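You operate a simulated robot arm through the tools that you are given. There is no shell and no other tool. Be economical: measure what you need, move in short steps, check, and stop when the job is done.

You are at the controls of a simulated robot arm. One attempt, no reset.

Task
Put things in order on the left half of the wall bench. At the end: the white porcelain knob from the left half of the wall bench stands where the filament stem stood; the filament stem stands where the wire spool stood; the medium lamp from the left half of the wall bench stands where the white porcelain knob stood; the wire spool stands on top of the black gauge; whatever was shut is shut again. Leave all else as you found it, and nothing knocked over.

Only the result counts: the job must be done as asked and must still hold three seconds after the hand-in. Knocking over, shifting, dropping, spilling or breaking anything else fails it.

Robot
A 6-joint arm with a two-finger parallel gripper, fixed in place. Base frame: the origin is at the foot of the arm, x ahead of it, y to its left, z up; the work surface is at about z = 800. Units: mm, degrees, N and s.
With the tool pointing down near the work surface it reaches from about 260 to 680 mm from the base axis. Its first joint turns from -66.0 to 66.0 degrees. Payload 2.9 kg.
The TCP is the grasp point between the finger pads, 30 mm short of the fingertips. In the tool frame z runs along the fingers and y along their closing line. Largest opening 110 mm; finger width 20, thickness 10; the body of the gripper, 48 by 112 mm, starts 55 mm behind the TCP.
Orientation is that of the tool frame in the base frame, as a unit quaternion [w, x, y, z]. With the fingers straight down and closing along the base's y, the tool's x points along the base's -x, its y along +y and its z along -z.

Tools
- The arm moves only by the tool drive_tool. Its argument "deltas" is a list of rows, each a list of 7 numbers: the turn, a rotation vector about the tool's x, y, z in degrees, then the shift along the tool's x, y, z in mm, then the gripper command, from -1 (fully open) to 1 (shut), values between in proportion. In form: [[rx, ry, rz, dx, dy, dz, hand], ...]. A call has 1 to 10 rows; each row is the pose to reach, as a shift and turn from the pose commanded when the call began, along the tool's axes at that moment. Each row takes 0.2 s and may step no farther than 50 mm and 8.6 degrees from the row before; otherwise, or with a gripper value out of range, the whole call is refused. A pose out of reach is approached as far as the arm can. The call stops where the force on the tool passes 40 N (or 10 N more than at its start, if that is more) or the arm is blocked; 0.2 s more then pass. The fingers move at their own pace (about 108 mm/s each) and stop on an object; they squeeze with about 24 N. The grip force told is the motor's: it shows also when the fingers shut on nothing. Time passes only in rows, and 0.2 s behind the last, so rows that repeat a pose let the fingers close. The reply holds the time, the measured pose of the TCP, the force on the tool along the base axes, the opening and the grip force, in the units named above and with some noise, with the torque about the TCP (base axes, N m) and any sound that the robot's microphone picked up.
- Cameras (640 x 400 px; columns grow to the right, rows downward): "scene" is fixed at [67.4, 436.7, 1371]; the picture's right is [-0.82, -0.58, 0.00], its down [-0.41, 0.57, -0.71] and it looks along [0.41, -0.58, -0.70] (base axes); focal length 315 px, centre (320, 200). "wrist" rides on the gripper at [72, 17, -103] in the tool frame; the picture's right is [-0.23, 0.97, 0.00], its down [-0.76, -0.18, -0.62] and it looks along [-0.61, -0.14, 0.78] (tool axes); focal length 222 px, centre (320, 200). There is no depth. A picture from a camera that has moved, and an enlarged one, comes with that camera's place and axes in the base frame and with its lens.
- get_image(camera): a new picture of that camera. No time passes.
- enlarge(camera, box): a new picture of the part [left, top, right, bottom] of that camera's present view, enlarged. No time passes.
- job_done(): hands the job in; it is judged then, once.

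Go step by step. Nothing tells you positions but the pictures and the camera data: compare them with the known pose of the tool, close in by small moves and look again before you grip or let go. The budget is 120 turns and 76 pictures, counting those below and the enlarged ones. Unless the task says otherwise, let go and move clear before handing in.

The tools are called after "Request:" by a JSON object that holds its "op" and its "data". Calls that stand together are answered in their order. drive_tool: Moves the arm, as the interface text tells. Its arguments: {"type":"object","properties":{"deltas":{"type":"array","items":{"type":"array","items":{"type":"number"}}}},"required":["deltas"]} The other tools are called the same way: get_image (camera) takes a picture; enlarge (camera, box) takes an enlarged picture of a part of a camera's view; job_done () hands the job in.

At the start:

```text
time: 0.0
eef_pos: [359.5, 130.2, 1100.9]
tcp_rot: [0.0, -0.001, 1.0, 0.0]
contact_force: [0.5, 0.5, -0.8]
moment: [0.02, 0.01, -0.02]
finger_gap: 109.9
gripper_force: 0.0
```

scene: 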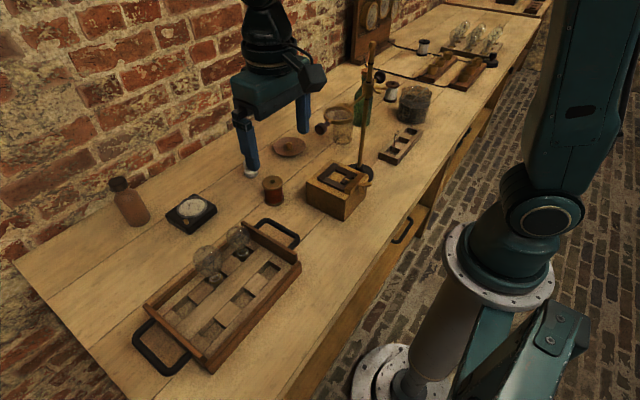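
wrist: 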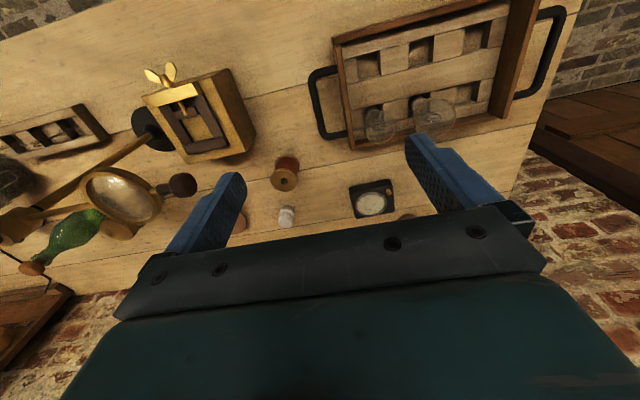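

I see the bench with a tray, gauge, spool, a box with a clamp, and more. I'll enlarge parts to identify the items.

Request:
{"op": "enlarge", "data": {"camera": "scene", "box": [100, 160, 310, 380]}}

Request:
{"op": "enlarge", "data": {"camera": "scene", "box": [220, 60, 460, 230]}}

Request:
{"op": "enlarge", "data": {"camera": "wrist", "box": [220, 0, 580, 225]}}

Request:
{"op": "enlarge", "data": {"camera": "scene", "box": [340, 0, 560, 130]}}

```text
1.82 times, centred on (205, 270) of scene
camera zoom: at [67.4, 436.7, 1371.0], right [-0.82, -0.58, 0.0], down [-0.41, 0.57, -0.71], along [0.41, -0.58, -0.7], focal length 574 px, centre (529, 73)
```

zoom: 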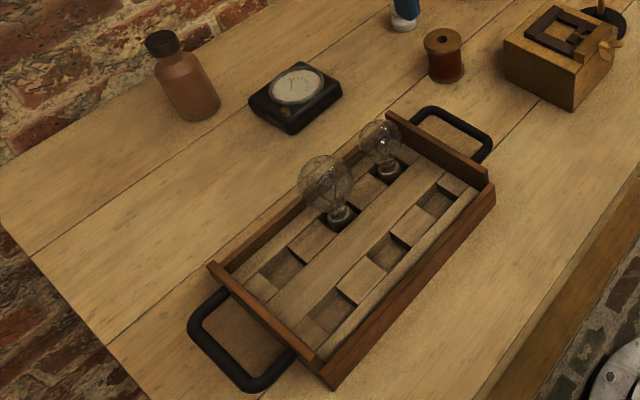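

```text
2.35 times, centred on (340, 145) of scene
camera zoom: at [67.4, 436.7, 1371.0], right [-0.82, -0.58, 0.0], down [-0.41, 0.57, -0.71], along [0.41, -0.58, -0.7], focal length 742 px, centre (273, 329)
```

zoom: 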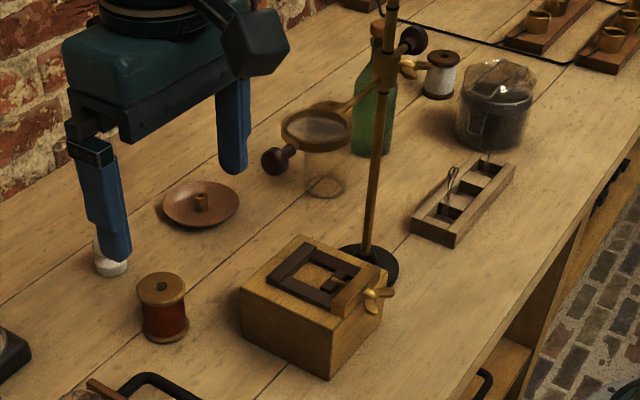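

```text
1.78 times, centred on (400, 112) of wrist
camera zoom: at [287.4, 146.6, 1204.7], right [0.23, 0.97, 0.0], down [0.76, -0.18, 0.62], along [0.61, -0.14, -0.78], focal length 395 px, centre (178, 356)
```

zoom: 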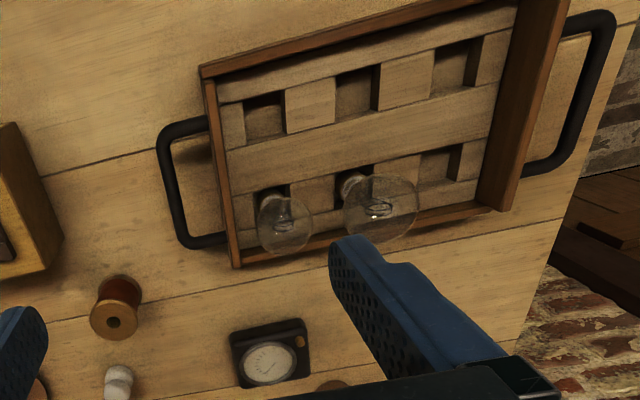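

```text
2.91 times, centred on (450, 65) of scene
camera zoom: at [67.4, 436.7, 1371.0], right [-0.82, -0.58, 0.0], down [-0.41, 0.57, -0.71], along [0.41, -0.58, -0.7], focal length 918 px, centre (-58, 593)
```

zoom: 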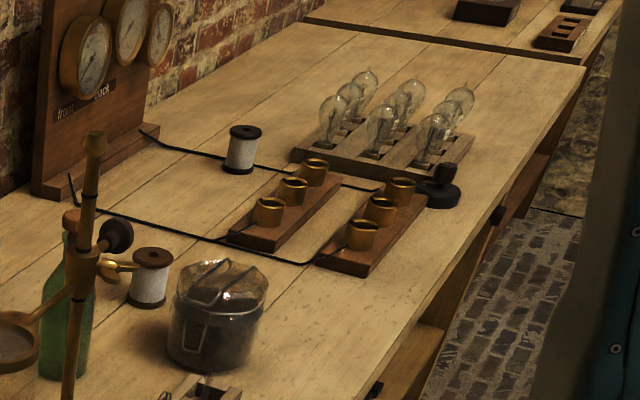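

I need closer looks at the small slotted rack, the magnifier area and the box.

Request:
{"op": "enlarge", "data": {"camera": "scene", "box": [370, 75, 440, 170]}}

Request:
{"op": "enlarge", "data": {"camera": "scene", "box": [265, 95, 385, 225]}}

Request:
{"op": "enlarge", "data": {"camera": "wrist", "box": [0, 40, 320, 290]}}

```text
4.21 times, centred on (405, 122) of scene
camera zoom: at [67.4, 436.7, 1371.0], right [-0.82, -0.58, 0.0], down [-0.41, 0.57, -0.71], along [0.41, -0.58, -0.7], focal length 1328 px, centre (-38, 526)
```

zoom: 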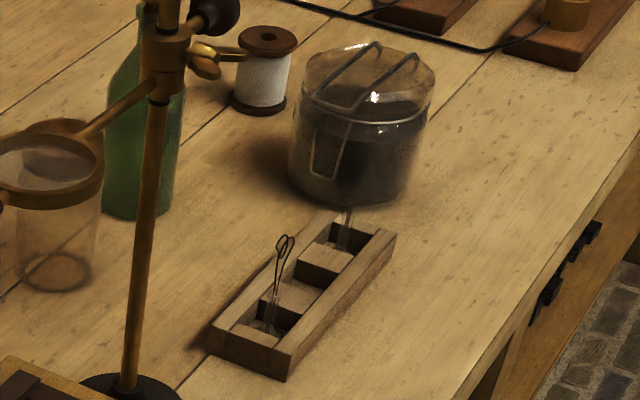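

```text
3.08 times, centred on (325, 160) of scene
camera zoom: at [67.4, 436.7, 1371.0], right [-0.82, -0.58, 0.0], down [-0.41, 0.57, -0.71], along [0.41, -0.58, -0.7], focal length 971 px, centre (305, 323)
```

zoom: 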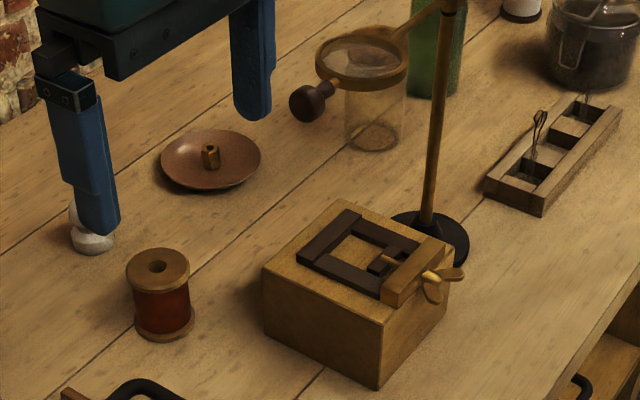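

```text
1.60 times, centred on (160, 165) of wrist
camera zoom: at [287.4, 146.6, 1204.7], right [0.23, 0.97, 0.0], down [0.76, -0.18, 0.62], along [0.61, -0.14, -0.78], focal length 355 px, centre (576, 256)
```

zoom: 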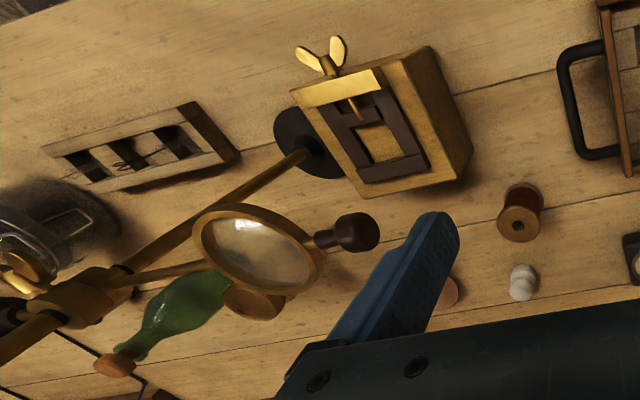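

Request:
{"op": "enlarge", "data": {"camera": "scene", "box": [420, 10, 520, 95]}}

Request:
{"op": "enlarge", "data": {"camera": "scene", "box": [180, 215, 270, 295]}}

Request:
{"op": "enlarge", "data": {"camera": "wrist", "box": [0, 80, 110, 180]}}

```text
4.71 times, centred on (470, 52) of scene
camera zoom: at [67.4, 436.7, 1371.0], right [-0.82, -0.58, 0.0], down [-0.41, 0.57, -0.71], along [0.41, -0.58, -0.7], focal length 1484 px, centre (-386, 894)
```

zoom: 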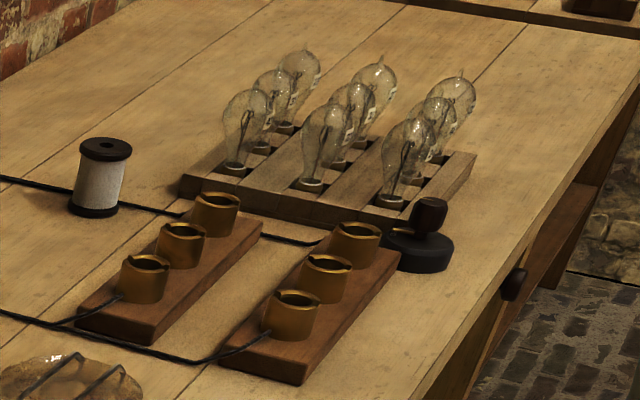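

```text
5.00 times, centred on (225, 255) of scene
camera zoom: at [67.4, 436.7, 1371.0], right [-0.82, -0.58, 0.0], down [-0.41, 0.57, -0.71], along [0.41, -0.58, -0.7], focal length 1577 px, centre (795, -75)
```

zoom: 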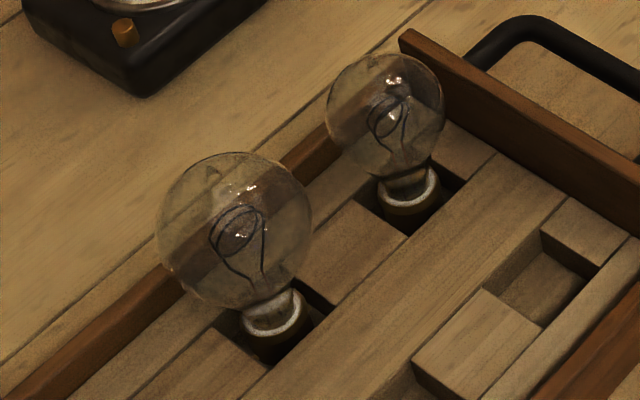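

```text
4.00 times, centred on (55, 130) of wrist
camera zoom: at [287.4, 146.6, 1204.7], right [0.23, 0.97, 0.0], down [0.76, -0.18, 0.62], along [0.61, -0.14, -0.78], focal length 888 px, centre (1380, 480)
```

zoom: 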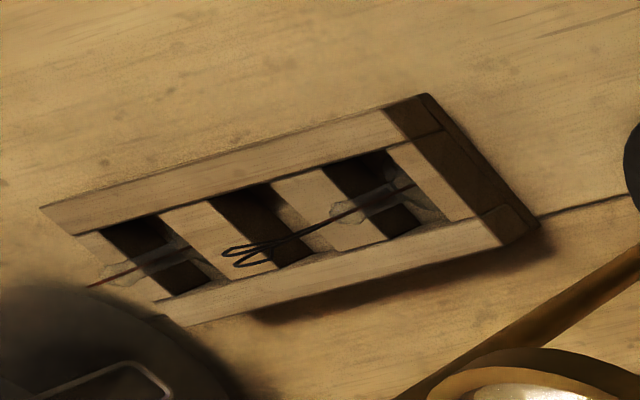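

The small rack holds a hairpin stem in its near slot and a plain pin stem in its far one. Next I'll check for a third lamp and look at the lower shelf and drawer.

Request:
{"op": "enlarge", "data": {"camera": "scene", "box": [340, 130, 500, 300]}}

Request:
{"op": "drive_tool", "data": {"deltas": [[0, 0, 0, 0, -40, 0, -1], [0, 0, 0, 0, -80, 0, -1], [0, 0, 0, 0, -120, 0, -1], [0, 0, 0, 0, -160, 0, -1], [0, 0, 0, 0, -200, 0, -1], [0, 0, 0, 0, -240, 0, -1]]}}

Request:
{"op": "get_image", "data": {"camera": "wrist"}}

Request:
{"op": "get_image", "data": {"camera": "scene"}}

```text
2.35 times, centred on (420, 215) of scene
camera zoom: at [67.4, 436.7, 1371.0], right [-0.82, -0.58, 0.0], down [-0.41, 0.57, -0.71], along [0.41, -0.58, -0.7], focal length 742 px, centre (85, 165)
```

zoom: 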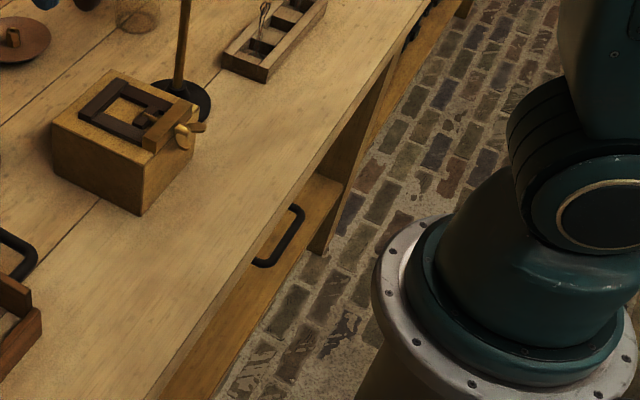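

```text
time: 1.4
eef_pos: [358.9, -110.3, 1102.0]
tcp_rot: [-0.003, -0.004, 1.0, 0.002]
contact_force: [-7.0, 31.1, 3.9]
moment: [-1.47, -0.36, -0.18]
finger_gap: 94.5
gripper_force: 0.1
```

```text
62 pictures are left
camera wrist: at [287.3, -93.7, 1206.1], right [0.22, 0.98, 0.0], down [0.77, -0.17, 0.62], along [0.6, -0.13, -0.79], focal length 222 px, centre (320, 200)
```

wrist: 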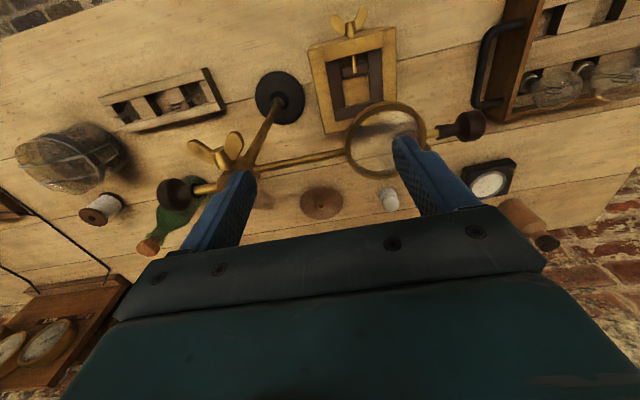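

```text
61 pictures are left
```

scene: 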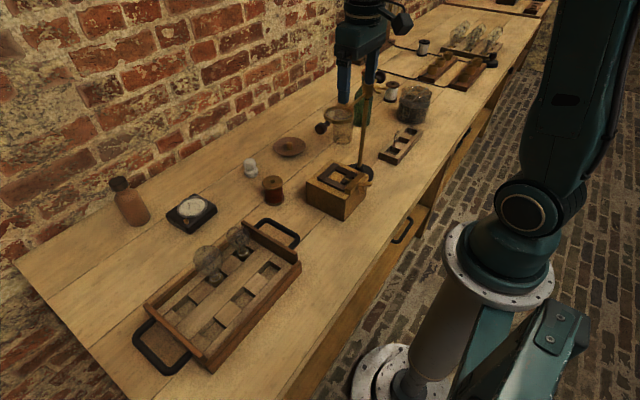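

I'm touching the tall stand (31 N along y, and a finger is pushed in). I'll back away at once and check the stand.

Request:
{"op": "drive_tool", "data": {"deltas": [[0, 0, 0, 0, 15, 0, -1], [0, 0, 0, 0, 40, 0, -1], [0, 0, 0, 0, 80, 0, -1]]}}

Request:
{"op": "enlarge", "data": {"camera": "scene", "box": [280, 20, 440, 220]}}

Request:
{"op": "get_image", "data": {"camera": "wrist"}}

```text
time: 2.2
eef_pos: [359.8, -31.5, 1100.6]
tcp_rot: [0.0, 0.001, 1.0, 0.0]
contact_force: [-0.3, 0.3, -0.1]
moment: [0.02, 0.03, 0.0]
finger_gap: 110.1
gripper_force: 0.1
```

```text
2.00 times, centred on (360, 120) of scene
camera zoom: at [67.4, 436.7, 1371.0], right [-0.82, -0.58, 0.0], down [-0.41, 0.57, -0.71], along [0.41, -0.58, -0.7], focal length 631 px, centre (240, 360)
```

zoom: 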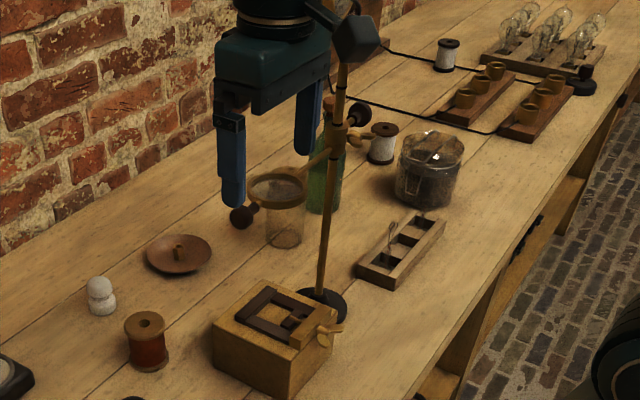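

```text
59 pictures are left
camera wrist: at [288.3, -15.3, 1203.9], right [0.23, 0.97, 0.0], down [0.76, -0.18, 0.62], along [0.61, -0.14, -0.78], focal length 222 px, centre (320, 200)
```

wrist: 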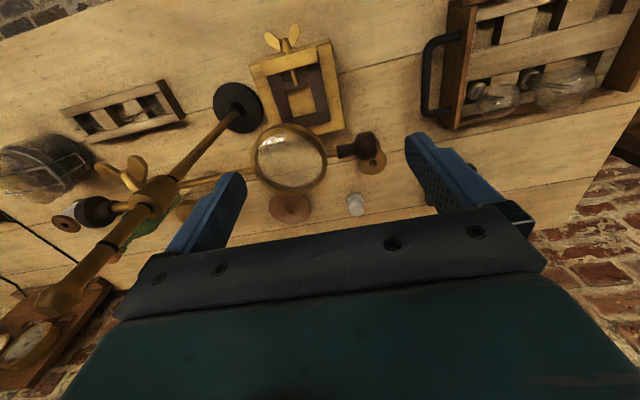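

Request:
{"op": "enlarge", "data": {"camera": "scene", "box": [265, 95, 385, 225]}}

Request:
{"op": "enlarge", "data": {"camera": "scene", "box": [370, 75, 440, 170]}}

```text
3.08 times, centred on (325, 160) of scene
camera zoom: at [67.4, 436.7, 1371.0], right [-0.82, -0.58, 0.0], down [-0.41, 0.57, -0.71], along [0.41, -0.58, -0.7], focal length 971 px, centre (305, 323)
```

zoom: 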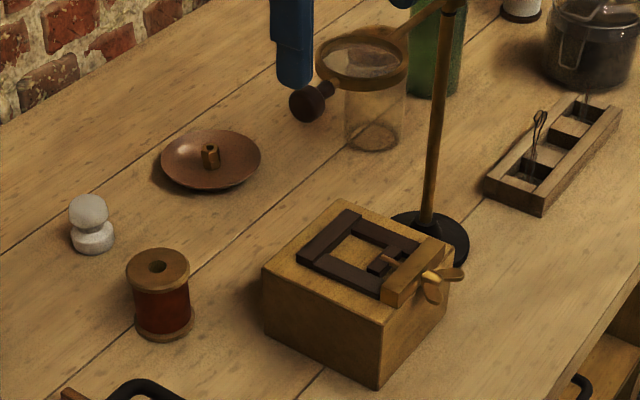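

```text
4.21 times, centred on (405, 122) of scene
camera zoom: at [67.4, 436.7, 1371.0], right [-0.82, -0.58, 0.0], down [-0.41, 0.57, -0.71], along [0.41, -0.58, -0.7], focal length 1328 px, centre (-38, 526)
```

zoom: 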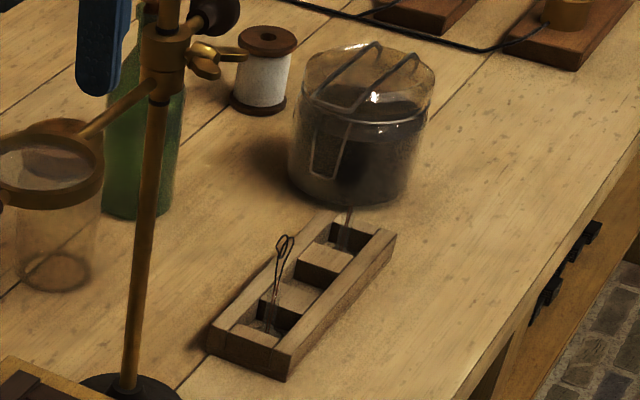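

The stand hasn't moved; I'll keep clear of it. Now I'll compare lamp sizes on the right rack to identify "medium".

Request:
{"op": "enlarge", "data": {"camera": "scene", "box": [462, 18, 506, 56]}}

Request:
{"op": "enlarge", "data": {"camera": "scene", "box": [440, 15, 484, 53]}}

```text
10.53 times, centred on (484, 37) of scene
camera zoom: at [67.4, 436.7, 1371.0], right [-0.82, -0.58, 0.0], down [-0.41, 0.57, -0.71], along [0.41, -0.58, -0.7], focal length 3320 px, centre (-1406, 1916)
```

zoom: 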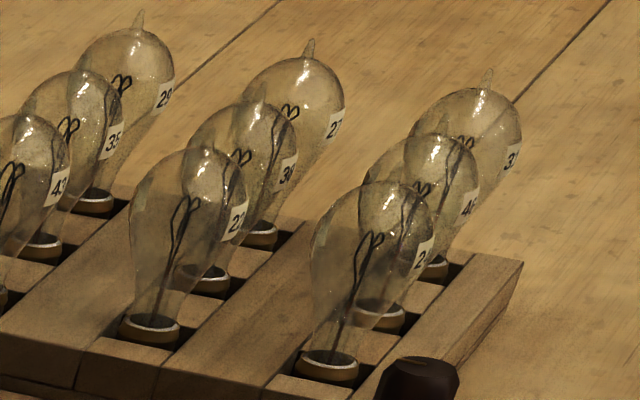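

```text
10.53 times, centred on (462, 34) of scene
camera zoom: at [67.4, 436.7, 1371.0], right [-0.82, -0.58, 0.0], down [-0.41, 0.57, -0.71], along [0.41, -0.58, -0.7], focal length 3320 px, centre (-1175, 1947)
```

zoom: 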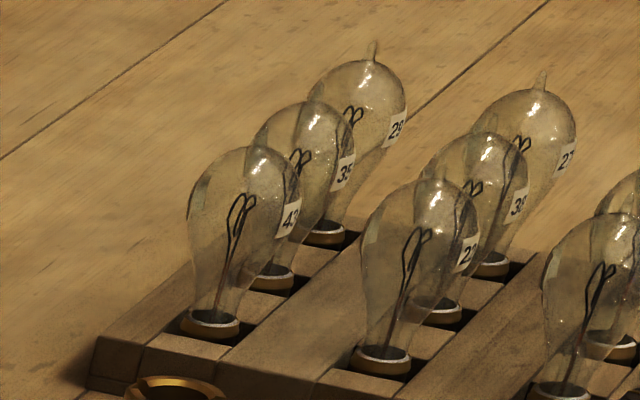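

The right-hand lamps are numbered, all about 54 mm across. The tray lamps measure about 46 and 56 mm. I'll raise the arm and look toward the right of the bench for other lamps or knobs.

Request:
{"op": "drive_tool", "data": {"deltas": [[0, 0, 8, 0, 25, -30, -1], [0, 0, 16, 0, 50, -60, -1], [0, 0, 24, 0, 50, -80, -1], [0, 0, 32, 0, 50, -100, -1], [0, 0, 40, 0, 50, -100, -1], [0, 0, 48, 0, 50, -100, -1], [0, 0, 56, 0, 50, -100, -1], [0, 0, 64, 0, 50, -100, -1], [0, 0, 72, 0, 50, -100, -1], [0, 0, 80, 0, 50, -100, -1]]}}

Request:
{"op": "get_image", "data": {"camera": "wrist"}}

```text
time: 4.4
eef_pos: [360.0, 19.2, 1199.1]
tcp_rot: [0.0, 0.644, 0.765, -0.001]
contact_force: [0.2, 1.4, 0.1]
moment: [0.01, -0.01, 0.01]
finger_gap: 110.1
gripper_force: 0.0
```

```text
54 pictures are left
camera wrist: at [364.4, 93.7, 1304.5], right [1.0, -0.06, 0.0], down [-0.05, -0.78, 0.62], along [-0.04, -0.62, -0.78], focal length 222 px, centre (320, 200)
```

wrist: 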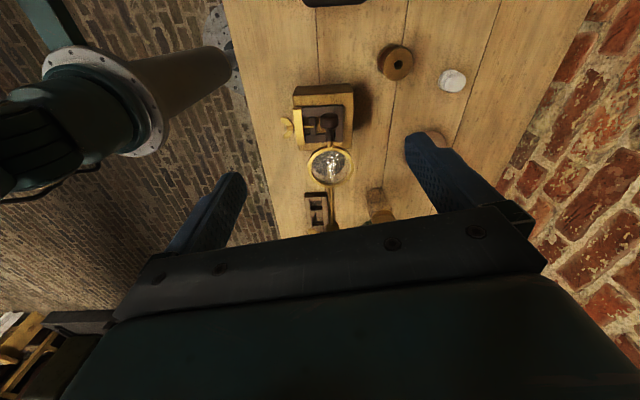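

The gripper hides the far view. I'll check the far bench in the scene camera and bring the arm back over the tray for a close lamp measurement.

Request:
{"op": "enlarge", "data": {"camera": "scene", "box": [340, 0, 420, 50]}}

Request:
{"op": "enlarge", "data": {"camera": "scene", "box": [420, 0, 560, 40]}}

Request:
{"op": "drive_tool", "data": {"deltas": [[0, 0, -8, 20, 0, 0, -1], [0, 0, -16, 40, 0, 0, -1], [0, 0, -24, 60, 0, 0, -1], [0, 0, -32, 60, 0, 0, -1], [0, 0, -40, 60, 0, 0, -1], [0, 0, -48, 60, 0, 0, -1], [0, 0, -56, 60, 0, 0, -1], [0, 0, -64, 60, 0, 0, -1], [0, 0, -72, 60, 0, 0, -1], [0, 0, -80, 60, 0, 0, -1]]}}

```text
8.00 times, centred on (380, 25) of scene
camera zoom: at [67.4, 436.7, 1371.0], right [-0.82, -0.58, 0.0], down [-0.41, 0.57, -0.71], along [0.41, -0.58, -0.7], focal length 2524 px, centre (-160, 1600)
```

zoom: 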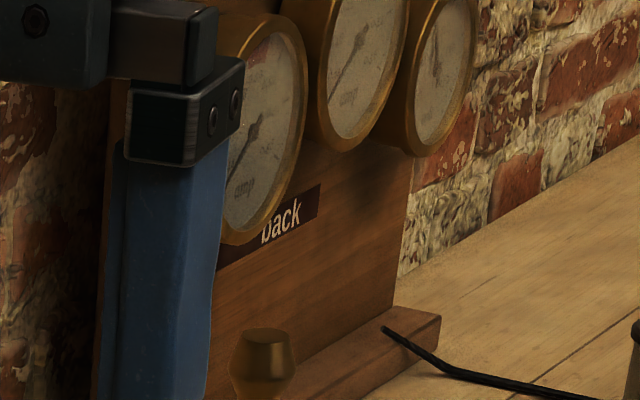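

```text
4.57 times, centred on (490, 20) of scene
camera zoom: at [67.4, 436.7, 1371.0], right [-0.82, -0.58, 0.0], down [-0.41, 0.57, -0.71], along [0.41, -0.58, -0.7], focal length 1442 px, centre (-457, 1023)
```

zoom: 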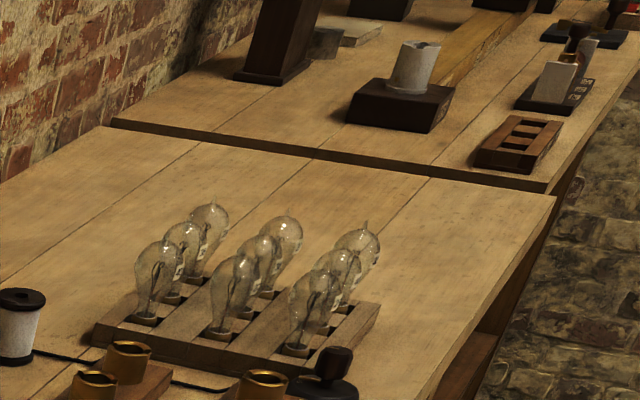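

```text
time: 6.6
eef_pos: [349.3, 78.6, 1201.0]
tcp_rot: [0.0, -0.002, 1.0, -0.001]
contact_force: [0.7, 0.3, -0.1]
moment: [0.01, 0.01, 0.01]
finger_gap: 110.0
gripper_force: 0.1
```

Request:
{"op": "drive_tool", "data": {"deltas": [[0, 0, 0, -8, 42, 30, -1], [0, 0, 0, -16, 84, 55, -1], [0, 0, 0, -24, 126, 80, -1], [0, 0, 0, -30, 165, 110, -1], [0, 0, 0, -30, 165, 155, -1], [0, 0, 0, -30, 165, 200, -1], [0, 0, 0, -30, 165, 200, -1]]}}

Request:
{"op": "get_image", "data": {"camera": "wrist"}}

```text
refused: row 1 steps farther than a row can; nothing moved
```

```text
51 pictures are left
camera wrist: at [276.5, 95.1, 1305.1], right [0.22, 0.97, 0.0], down [0.76, -0.18, 0.62], along [0.61, -0.14, -0.78], focal length 222 px, centre (320, 200)
```

wrist: 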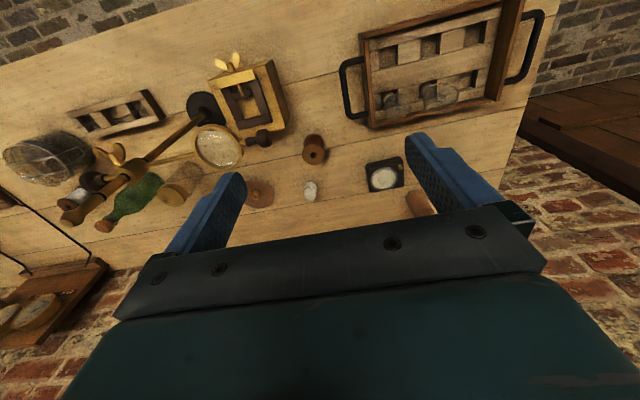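

That first row stepped too far, so I'll use shorter rows.

Request:
{"op": "drive_tool", "data": {"deltas": [[0, 0, 0, -8, 35, 25, -1], [0, 0, 0, -16, 70, 50, -1], [0, 0, 0, -24, 105, 75, -1], [0, 0, 0, -30, 140, 105, -1], [0, 0, 0, -30, 165, 140, -1], [0, 0, 0, -30, 165, 180, -1], [0, 0, 0, -30, 165, 200, -1], [0, 0, 0, -30, 165, 200, -1]]}}

Request:
{"op": "get_image", "data": {"camera": "wrist"}}

```text
time: 8.4
eef_pos: [377.4, 244.5, 1001.6]
tcp_rot: [0.0, 0.0, 1.0, 0.0]
contact_force: [0.4, 0.5, -0.7]
moment: [0.01, 0.0, -0.02]
finger_gap: 110.1
gripper_force: 0.0
```

```text
50 pictures are left
camera wrist: at [306.1, 260.8, 1105.2], right [0.23, 0.97, 0.0], down [0.76, -0.18, 0.62], along [0.61, -0.14, -0.78], focal length 222 px, centre (320, 200)
```

wrist: 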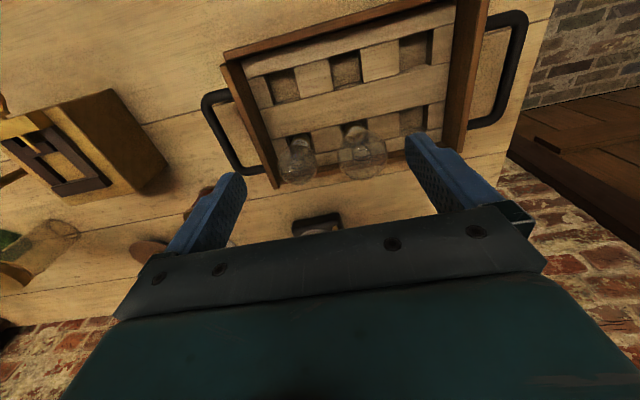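

Request:
{"op": "enlarge", "data": {"camera": "wrist", "box": [250, 90, 440, 210]}}

Request:
{"op": "enlarge", "data": {"camera": "scene", "box": [150, 180, 290, 300]}}

```text
3.33 times, centred on (345, 150) of wrist
camera zoom: at [306.1, 260.8, 1105.2], right [0.23, 0.97, 0.0], down [0.76, -0.18, 0.62], along [0.61, -0.14, -0.78], focal length 740 px, centre (237, 367)
```

zoom: 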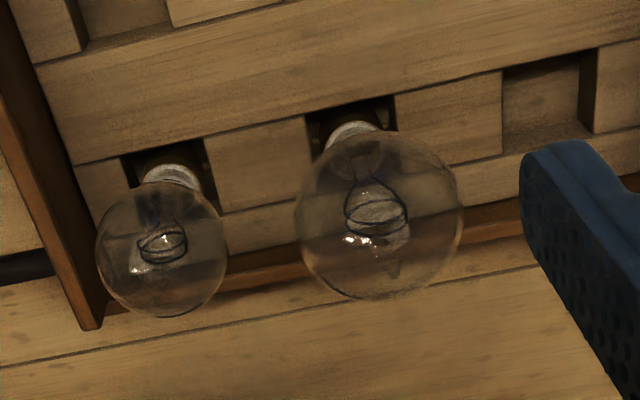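

```text
3.33 times, centred on (220, 240) of scene
camera zoom: at [67.4, 436.7, 1371.0], right [-0.82, -0.58, 0.0], down [-0.41, 0.57, -0.71], along [0.41, -0.58, -0.7], focal length 1052 px, centre (653, 67)
```

zoom: 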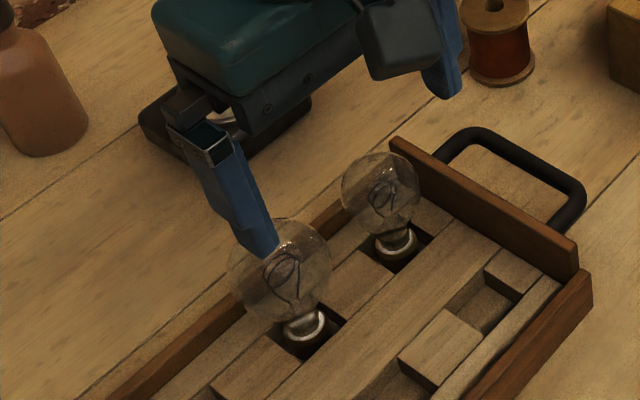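

The larger tray lamp is at about (424, 283), 52 mm across. I take it as the medium one, since the row of three slots runs large (missing), medium, small. The magnifier arm hangs near x 365, z 1050, and the pole is at about (380, -204). I'll start with the wire spool at about (497, 33).

Request:
{"op": "drive_tool", "data": {"deltas": [[0, 0, 0, -45, 0, 0, -1], [0, 0, 0, -90, 0, 0, -1], [0, 0, 0, -118, -35, 0, -1], [0, 0, 0, -118, -80, 0, -1], [0, 0, 0, -118, -125, 10, -1], [0, 0, 0, -118, -170, 20, -1], [0, 0, 0, -118, -211, 40, -1], [0, 0, 0, -118, -211, 45, -1], [0, 0, 0, -118, -211, 45, -1]]}}

Request:
{"op": "get_image", "data": {"camera": "wrist"}}

Request:
{"op": "enlarge", "data": {"camera": "scene", "box": [140, 150, 300, 250]}}

```text
time: 10.4
eef_pos: [497.7, 32.6, 956.4]
tcp_rot: [0.0, -0.001, 1.0, 0.001]
contact_force: [0.0, 0.4, 1.1]
moment: [0.01, 0.0, 0.03]
finger_gap: 109.7
gripper_force: 0.2
```

```text
47 pictures are left
camera wrist: at [425.3, 48.5, 1060.6], right [0.23, 0.97, 0.0], down [0.76, -0.18, 0.62], along [0.61, -0.14, -0.78], focal length 222 px, centre (320, 200)
```

wrist: 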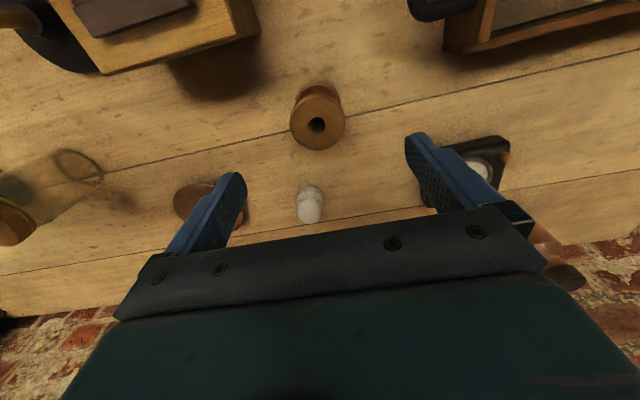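

```text
4.00 times, centred on (220, 200) of scene
camera zoom: at [67.4, 436.7, 1371.0], right [-0.82, -0.58, 0.0], down [-0.41, 0.57, -0.71], along [0.41, -0.58, -0.7], focal length 1262 px, centre (720, 200)
```

zoom: 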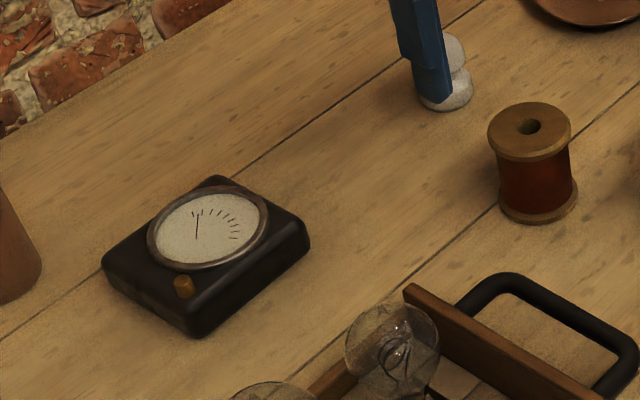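

The spool axis is at about (494, 33), its top at z 866, about 50 mm wide. The gauge dial is at about (629, 182). I'll lower onto the spool and grip it.

Request:
{"op": "drive_tool", "data": {"deltas": [[0, 0, 0, 3.5, 0, 0, -0.6], [0, 0, 0, 3.5, 0, 40, -0.6], [0, 0, 0, 3.5, 0, 80, -0.6], [0, 0, 0, 3.5, 0, 100, -0.6], [0, 0, 0, 3.5, 0, 118, -0.6], [0, 0, 0, 3.5, 0, 118, -0.6]]}}

Request:
{"op": "get_image", "data": {"camera": "wrist"}}

```text
time: 11.8
eef_pos: [495.0, 33.8, 837.4]
tcp_rot: [0.001, 0.0, 1.0, 0.0]
contact_force: [-0.5, 0.9, 1.0]
moment: [0.02, -0.02, 0.02]
finger_gap: 87.8
gripper_force: 0.0
```

```text
45 pictures are left
camera wrist: at [422.9, 50.2, 942.3], right [0.23, 0.97, 0.0], down [0.76, -0.18, 0.62], along [0.61, -0.14, -0.78], focal length 222 px, centre (320, 200)
```

wrist: 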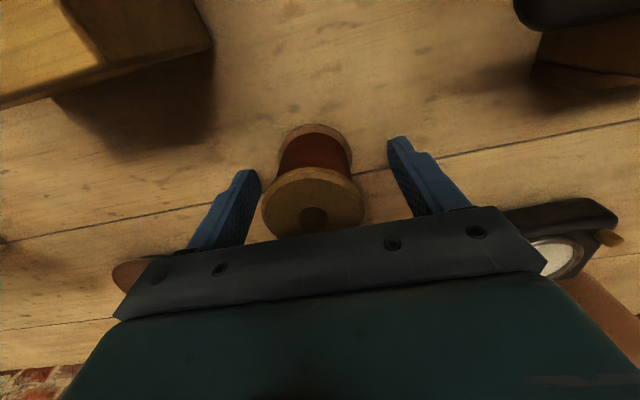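

The spool sits between the fingers. I'll close on it and lift.

Request:
{"op": "drive_tool", "data": {"deltas": [[0, 0, 0, 0, 0, 0, 1], [0, 0, 0, 0, 0, 0, 1], [0, 0, 0, 0, 0, 0, 1], [0, 0, 0, 0, 0, -10, 1], [0, 0, 0, 0, 0, -40, 1], [0, 0, 0, 0, 0, -80, 1], [0, 0, 0, 0, 0, -80, 1]]}}

```text
time: 13.4
eef_pos: [492.2, 35.2, 917.6]
tcp_rot: [-0.001, 0.0, 1.0, 0.0]
contact_force: [0.1, 0.7, -1.5]
moment: [-0.01, -0.02, -0.03]
finger_gap: 50.1
gripper_force: 24.0
```

Spool held (50 mm gap). I'll carry it toward the gauge at height and look before lowering.

Request:
{"op": "drive_tool", "data": {"deltas": [[0, 0, 0, -30, 30, 0, 1], [0, 0, 0, -60, 65, 0, 1], [0, 0, 0, -90, 100, 0, 1], [0, 0, 0, -115, 130, 0, 1], [0, 0, 0, -135, 149, 0, 1], [0, 0, 0, -135, 149, 0, 1], [0, 0, 0, -135, 149, 0, 1]]}}

Request:
{"op": "get_image", "data": {"camera": "wrist"}}

Request:
{"op": "enlarge", "data": {"camera": "scene", "box": [110, 130, 270, 250]}}

```text
time: 15.0
eef_pos: [628.4, 180.8, 915.9]
tcp_rot: [0.0, 0.0, 1.0, 0.0]
contact_force: [0.1, -0.4, -2.0]
moment: [-0.01, 0.02, 0.03]
finger_gap: 50.3
gripper_force: 23.9
```

```text
44 pictures are left
camera wrist: at [555.2, 197.4, 1021.0], right [0.23, 0.97, 0.0], down [0.76, -0.18, 0.62], along [0.61, -0.14, -0.78], focal length 222 px, centre (320, 200)
```

wrist: 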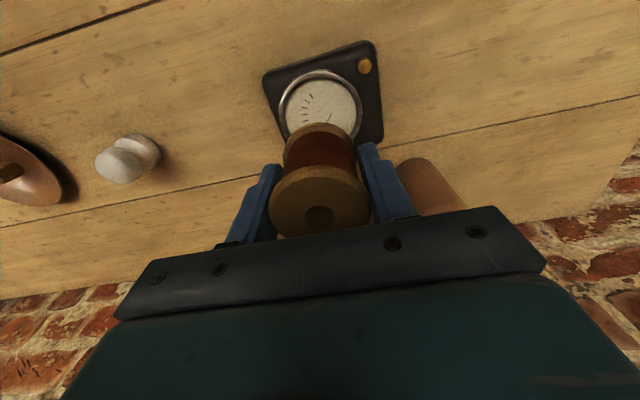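

```text
3.33 times, centred on (190, 190) of scene
camera zoom: at [67.4, 436.7, 1371.0], right [-0.82, -0.58, 0.0], down [-0.41, 0.57, -0.71], along [0.41, -0.58, -0.7], focal length 1052 px, centre (753, 233)
```

zoom: 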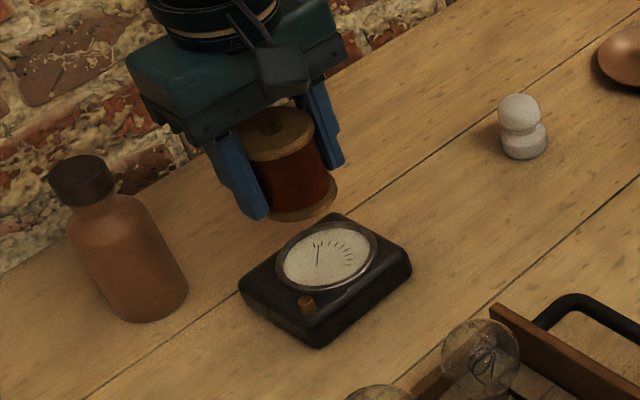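

Request:
{"op": "enlarge", "data": {"camera": "wrist", "box": [240, 30, 400, 150]}}

```text
3.33 times, centred on (320, 90) of wrist
camera zoom: at [555.2, 197.4, 1021.0], right [0.23, 0.97, 0.0], down [0.76, -0.18, 0.62], along [0.61, -0.14, -0.78], focal length 740 px, centre (320, 567)
```

zoom: 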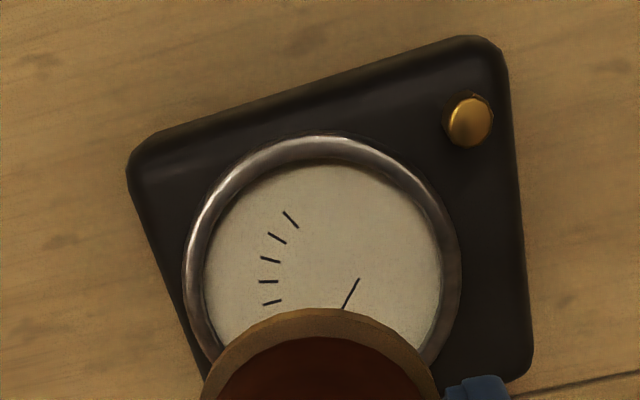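

The dial triangulates to about (611, 187) at z 830–840. I'll correct by -17 mm in x and +6 mm in y, lower partway and look.

Request:
{"op": "drive_tool", "data": {"deltas": [[0, 0, 0, 9, 3, 0, 1], [0, 0, 0, 17.5, 6, 0, 1], [0, 0, 0, 17.5, 6, 15, 1], [0, 0, 0, 17.5, 6, 30, 1], [0, 0, 0, 17.5, 6, 30, 1]]}}

Request:
{"op": "enlarge", "data": {"camera": "wrist", "box": [240, 30, 400, 150]}}

Request:
{"op": "enlarge", "data": {"camera": "scene", "box": [140, 150, 260, 240]}}

```text
time: 16.2
eef_pos: [610.6, 186.1, 887.1]
tcp_rot: [0.0, 0.0, 1.0, 0.0]
contact_force: [0.0, 0.6, -1.3]
moment: [0.03, 0.0, -0.04]
finger_gap: 50.2
gripper_force: 24.0
```

```text
3.33 times, centred on (320, 90) of wrist
camera zoom: at [538.3, 203.8, 991.1], right [0.23, 0.97, 0.0], down [0.76, -0.18, 0.62], along [0.61, -0.14, -0.78], focal length 740 px, centre (320, 567)
```

zoom: 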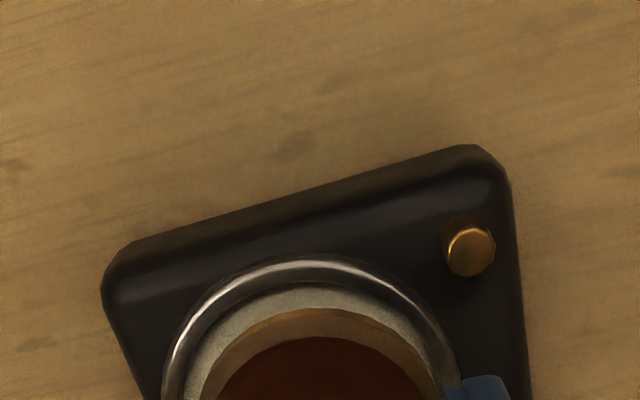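

```text
4.44 times, centred on (200, 195) of scene
camera zoom: at [67.4, 436.7, 1371.0], right [-0.82, -0.58, 0.0], down [-0.41, 0.57, -0.71], along [0.41, -0.58, -0.7], focal length 1402 px, centre (853, 222)
```

zoom: 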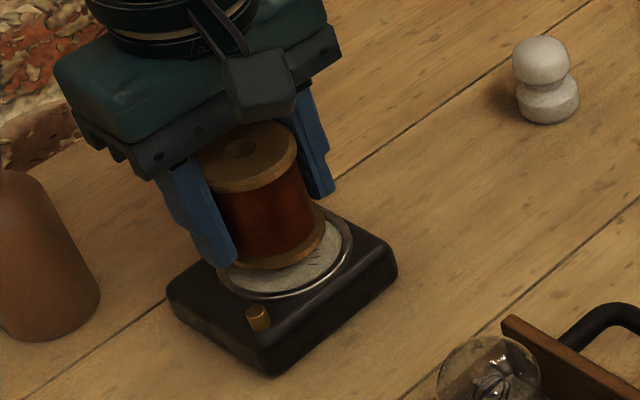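

It's nearly centred. I'll make a small trim, lower to just above the glass and check.

Request:
{"op": "drive_tool", "data": {"deltas": [[0, 0, 0, -1, -1.3, 4, 1], [0, 0, 0, -1, -1.3, 8, 1], [0, 0, 0, -1, -1.3, 10, 1], [0, 0, 0, -1, -1.3, 10, 1]]}}

Request:
{"op": "enlarge", "data": {"camera": "wrist", "box": [260, 60, 380, 150]}}

Request:
{"op": "enlarge", "data": {"camera": "scene", "box": [160, 170, 240, 230]}}

```text
time: 17.2
eef_pos: [611.6, 186.0, 877.4]
tcp_rot: [0.0, -0.001, 1.0, 0.0]
contact_force: [-0.7, -0.7, -1.1]
moment: [-0.01, -0.01, -0.03]
finger_gap: 50.3
gripper_force: 23.8
```

```text
4.44 times, centred on (320, 105) of wrist
camera zoom: at [539.7, 203.2, 981.5], right [0.23, 0.97, 0.0], down [0.76, -0.18, 0.62], along [0.61, -0.14, -0.78], focal length 987 px, centre (320, 622)
```

zoom: 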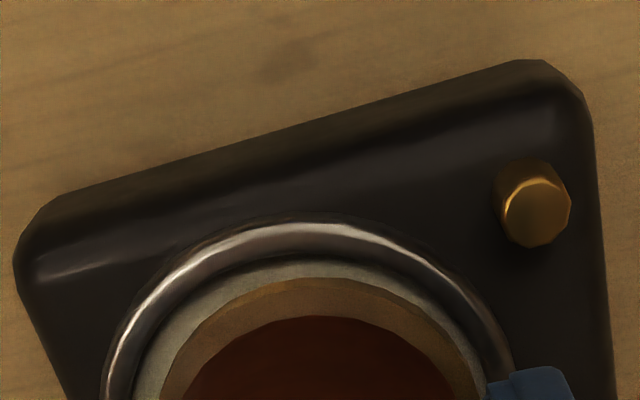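

```text
6.67 times, centred on (200, 200) of scene
camera zoom: at [67.4, 436.7, 1371.0], right [-0.82, -0.58, 0.0], down [-0.41, 0.57, -0.71], along [0.41, -0.58, -0.7], focal length 2103 px, centre (1120, 200)
```

zoom: 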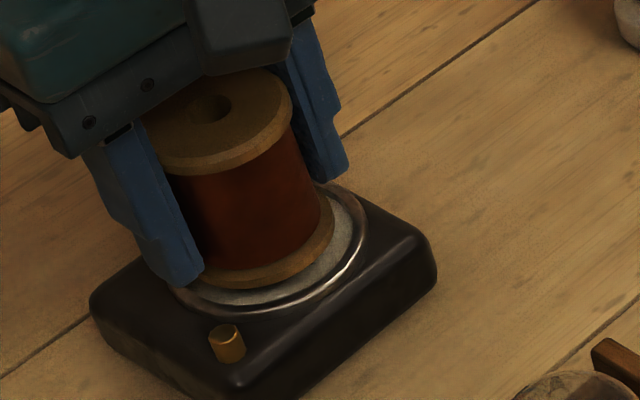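

The spool should go about 2 mm toward -y. I'll shift it and lower slowly, watching for contact.

Request:
{"op": "drive_tool", "data": {"deltas": [[0, 0, 0, 0, -1.8, 0, 1], [0, 0, 0, 0, -1.8, 1, 1], [0, 0, 0, 0, -1.8, 2, 1], [0, 0, 0, 0, -1.8, 3, 1], [0, 0, 0, 0, -1.8, 3, 1]]}}

Request:
{"op": "enlarge", "data": {"camera": "wrist", "box": [270, 70, 370, 150]}}

Request:
{"op": "enlarge", "data": {"camera": "scene", "box": [170, 180, 230, 225]}}

```text
time: 18.4
eef_pos: [611.7, 185.1, 874.4]
tcp_rot: [0.0, 0.0, 1.0, -0.001]
contact_force: [-0.2, 0.6, -1.6]
moment: [0.0, 0.01, 0.01]
finger_gap: 50.1
gripper_force: 24.1
```

```text
5.00 times, centred on (320, 110) of wrist
camera zoom: at [539.9, 201.2, 978.8], right [0.23, 0.97, 0.0], down [0.76, -0.18, 0.62], along [0.61, -0.14, -0.78], focal length 1111 px, centre (320, 650)
```

zoom: 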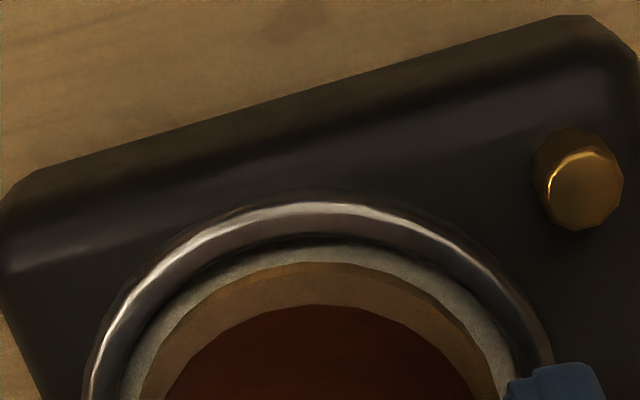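

```text
8.89 times, centred on (200, 202) of scene
camera zoom: at [67.4, 436.7, 1371.0], right [-0.82, -0.58, 0.0], down [-0.41, 0.57, -0.71], along [0.41, -0.58, -0.7], focal length 2804 px, centre (1387, 178)
```

zoom: 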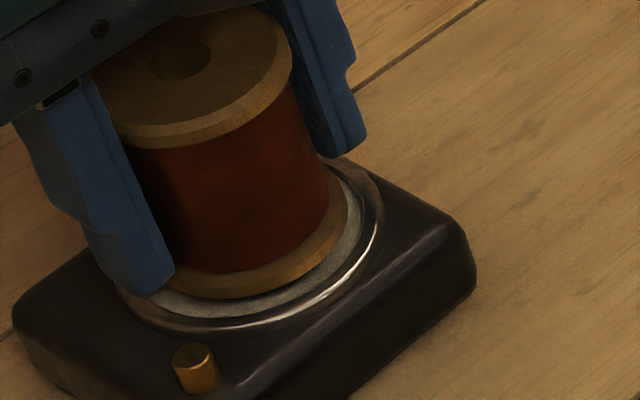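

Well centred now. I'll lower in 1 mm steps until contact shows.

Request:
{"op": "drive_tool", "data": {"deltas": [[0, 0, 0, -1, 0, 1, 1], [0, 0, 0, -1, 0, 2, 1], [0, 0, 0, -1, 0, 2, 1]]}}

Request:
{"op": "drive_tool", "data": {"deltas": [[0, 0, 0, 0, 0, 1, 1], [0, 0, 0, 0, 0, 1, 1]]}}

Request:
{"op": "drive_tool", "data": {"deltas": [[0, 0, 0, 0, 0, 1, 1], [0, 0, 0, 0, 0, 1, 1]]}}

```text
time: 19.2
eef_pos: [612.6, 184.9, 872.0]
tcp_rot: [0.0, 0.0, 1.0, 0.0]
contact_force: [0.8, -0.1, -1.2]
moment: [0.0, 0.01, 0.03]
finger_gap: 50.2
gripper_force: 23.8
```

```text
time: 19.8
eef_pos: [614.2, 183.5, 871.1]
tcp_rot: [0.0, 0.001, 1.0, 0.0]
contact_force: [-0.4, 0.6, -1.8]
moment: [-0.03, 0.05, 0.01]
finger_gap: 50.2
gripper_force: 23.7
```

```text
time: 20.4
eef_pos: [614.1, 184.4, 870.2]
tcp_rot: [0.0, 0.0, 1.0, -0.001]
contact_force: [0.3, 0.4, -1.9]
moment: [0.02, 0.01, 0.04]
finger_gap: 50.0
gripper_force: 23.9
```

Request:
{"op": "drive_tool", "data": {"deltas": [[0, 0, 0, 0, 0, 1, 1], [0, 0, 0, 0, 0, 1, 1]]}}

Request:
{"op": "drive_tool", "data": {"deltas": [[0, 0, 0, 0, 0, 1, 1], [0, 0, 0, 0, 0, 1, 1]]}}

Request:
{"op": "enlarge", "data": {"camera": "scene", "box": [170, 180, 230, 225]}}

```text
time: 21.0
eef_pos: [613.3, 185.1, 868.5]
tcp_rot: [0.0, 0.0, 1.0, -0.001]
contact_force: [-0.8, -0.7, -1.9]
moment: [-0.01, 0.0, 0.02]
finger_gap: 50.1
gripper_force: 24.1
```

```text
time: 21.6
eef_pos: [613.5, 184.1, 868.7]
tcp_rot: [0.0, -0.001, 1.0, 0.0]
contact_force: [0.1, -0.6, 1.1]
moment: [-0.05, 0.03, 0.01]
finger_gap: 50.0
gripper_force: 24.1
```

```text
8.89 times, centred on (200, 202) of scene
camera zoom: at [67.4, 436.7, 1371.0], right [-0.82, -0.58, 0.0], down [-0.41, 0.57, -0.71], along [0.41, -0.58, -0.7], focal length 2804 px, centre (1387, 178)
```

zoom: 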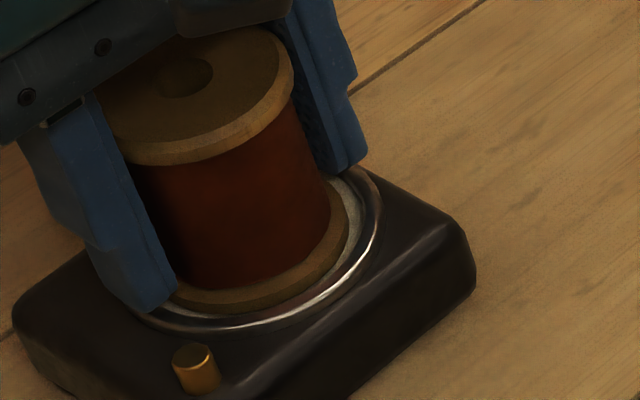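

Contact is showing (force went from -1.8 to +1.1). I'll press half a millimetre more, then open and rise.

Request:
{"op": "drive_tool", "data": {"deltas": [[0, 0, 0, 0, 0, 0.5, 1], [0, 0, 0, 0, 0, 0.5, 0.05], [0, 0, 0, 0, 0, 0.5, -0.3], [0, 0, 0, 0, 0, 0.5, -0.4], [0, 0, 0, 0, 0, -20, -0.4], [0, 0, 0, 0, 0, -60, -0.4], [0, 0, 0, 0, 0, -105, -0.4], [0, 0, 0, 0, 0, -105, -0.4]]}}

Request:
{"op": "enlarge", "data": {"camera": "scene", "box": [140, 140, 260, 230]}}

```text
time: 23.4
eef_pos: [613.8, 186.3, 973.6]
tcp_rot: [0.0, 0.001, 1.0, 0.0]
contact_force: [-0.5, 0.6, -0.3]
moment: [-0.01, -0.03, 0.0]
finger_gap: 77.1
gripper_force: 0.2
```

```text
4.44 times, centred on (200, 185) of scene
camera zoom: at [67.4, 436.7, 1371.0], right [-0.82, -0.58, 0.0], down [-0.41, 0.57, -0.71], along [0.41, -0.58, -0.7], focal length 1402 px, centre (853, 267)
```

zoom: 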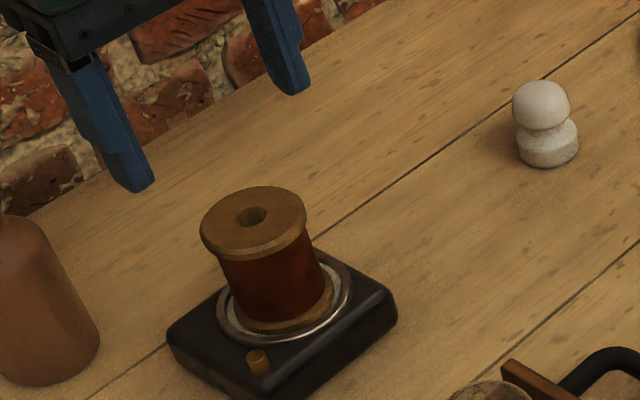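

The spool stands on the gauge. Next I'll go high over the stand to the filament stem at about (332, -310).

Request:
{"op": "drive_tool", "data": {"deltas": [[0, 0, 0, 23, -15.5, -35, -1], [0, 0, 0, 46, -31, -70, -1], [0, 0, 0, 69, -46.5, -104, -1], [0, 0, 0, 92, -62, -139, -1], [0, 0, 0, 115, -77.5, -173, -1], [0, 0, 0, 138, -93, -208, -1], [0, 0, 0, 161, -108.5, -242, -1], [0, 0, 0, 183, -124, -277, -1], [0, 0, 0, 183, -124, -277, -1]]}}

Request:
{"op": "drive_tool", "data": {"deltas": [[0, 0, 0, 12, -46, 0, -1], [0, 0, 0, 24, -92, 0, -1], [0, 0, 0, 36, -138, 0, -1], [0, 0, 0, 48, -184, 0, -1], [0, 0, 0, 60, -230, 0, -1], [0, 0, 0, 72, -276, 0, -1], [0, 0, 0, 84, -322, 0, -1], [0, 0, 0, 96, -368, 0, -1], [0, 0, 0, 96, -368, 0, -1]]}}

Request:
{"op": "get_image", "data": {"camera": "wrist"}}

```text
time: 25.4
eef_pos: [428.4, 63.0, 1253.5]
tcp_rot: [0.0, 0.0, 1.0, 0.0]
contact_force: [-0.9, -0.8, 0.2]
moment: [-0.03, -0.02, 0.0]
finger_gap: 109.8
gripper_force: 0.1
```

```text
time: 27.4
eef_pos: [333.6, -308.0, 1250.9]
tcp_rot: [0.0, 0.0, 1.0, 0.0]
contact_force: [1.4, 0.5, 0.7]
moment: [0.0, 0.01, -0.03]
finger_gap: 109.7
gripper_force: 0.1
```

```text
33 pictures are left
camera wrist: at [261.7, -290.9, 1354.8], right [0.23, 0.97, 0.0], down [0.76, -0.18, 0.62], along [0.61, -0.14, -0.78], focal length 222 px, centre (320, 200)
```

wrist: 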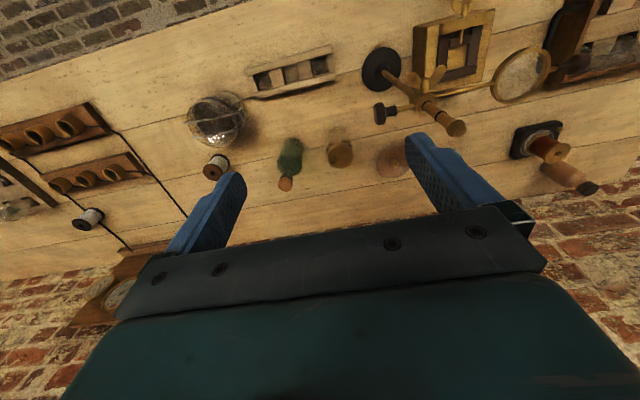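

I'll rotate the tool so the fingers close along x, which keeps the body and camera away from the stand's clamp knob at about (370, -232, 1057). Then I'll descend toward the rack.

Request:
{"op": "drive_tool", "data": {"deltas": [[0, 0, -8.5, 0, 0, 0, -1], [0, 0, -17, 0, 0, 0, -1], [0, 0, -25.5, 0, 0, 0, -1], [0, 0, -34, 0, 0, 0, -1], [0, 0, -42.5, 0, 0, 0, -1], [0, 0, -51, 0, 0, 0, -1], [0, 0, -59.5, 0, 0, 0, -1], [0, 0, -68, 0, 0, 0, -1], [0, 0, -76.5, 0, 0, 0, -1], [0, 0, -85, 0, 0, 0, -1]]}}

Request:
{"op": "drive_tool", "data": {"deltas": [[0, 0, -5, 0, 0, 0, -1], [0, 0, -5, 0, 0, 40, -1], [0, 0, -5, 0, 0, 85, -1], [0, 0, -5, 0, 0, 130, -1], [0, 0, -5, 0, 0, 175, -1], [0, 0, -5, 0, 0, 220, -1], [0, 0, -5, 0, 0, 260, -1], [0, 0, -5, 0, 0, 260, -1]]}}

Request:
{"op": "get_image", "data": {"camera": "wrist"}}

```text
time: 29.6
eef_pos: [335.2, -307.4, 1251.7]
tcp_rot: [0.001, -0.676, 0.737, -0.001]
contact_force: [-0.4, 0.3, -1.0]
moment: [0.0, 0.0, 0.03]
finger_gap: 109.9
gripper_force: 0.0
```

```text
time: 31.4
eef_pos: [335.7, -305.9, 990.9]
tcp_rot: [-0.001, -0.707, 0.707, 0.0]
contact_force: [-0.5, 0.3, -0.8]
moment: [-0.01, 0.02, -0.02]
finger_gap: 109.8
gripper_force: 0.0
```

```text
32 pictures are left
camera wrist: at [319.2, -379.0, 1094.3], right [-0.97, 0.23, 0.0], down [0.18, 0.76, 0.62], along [0.14, 0.61, -0.78], focal length 222 px, centre (320, 200)
```

wrist: 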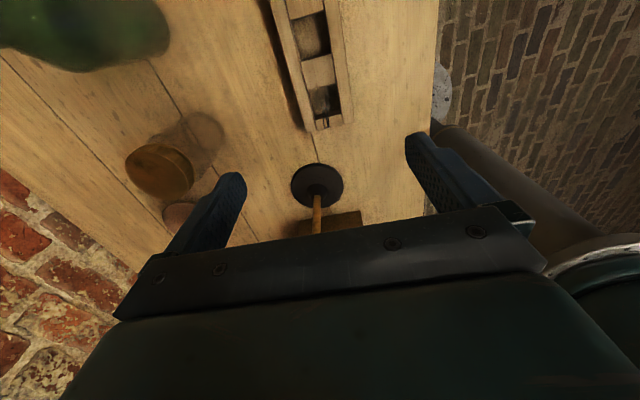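

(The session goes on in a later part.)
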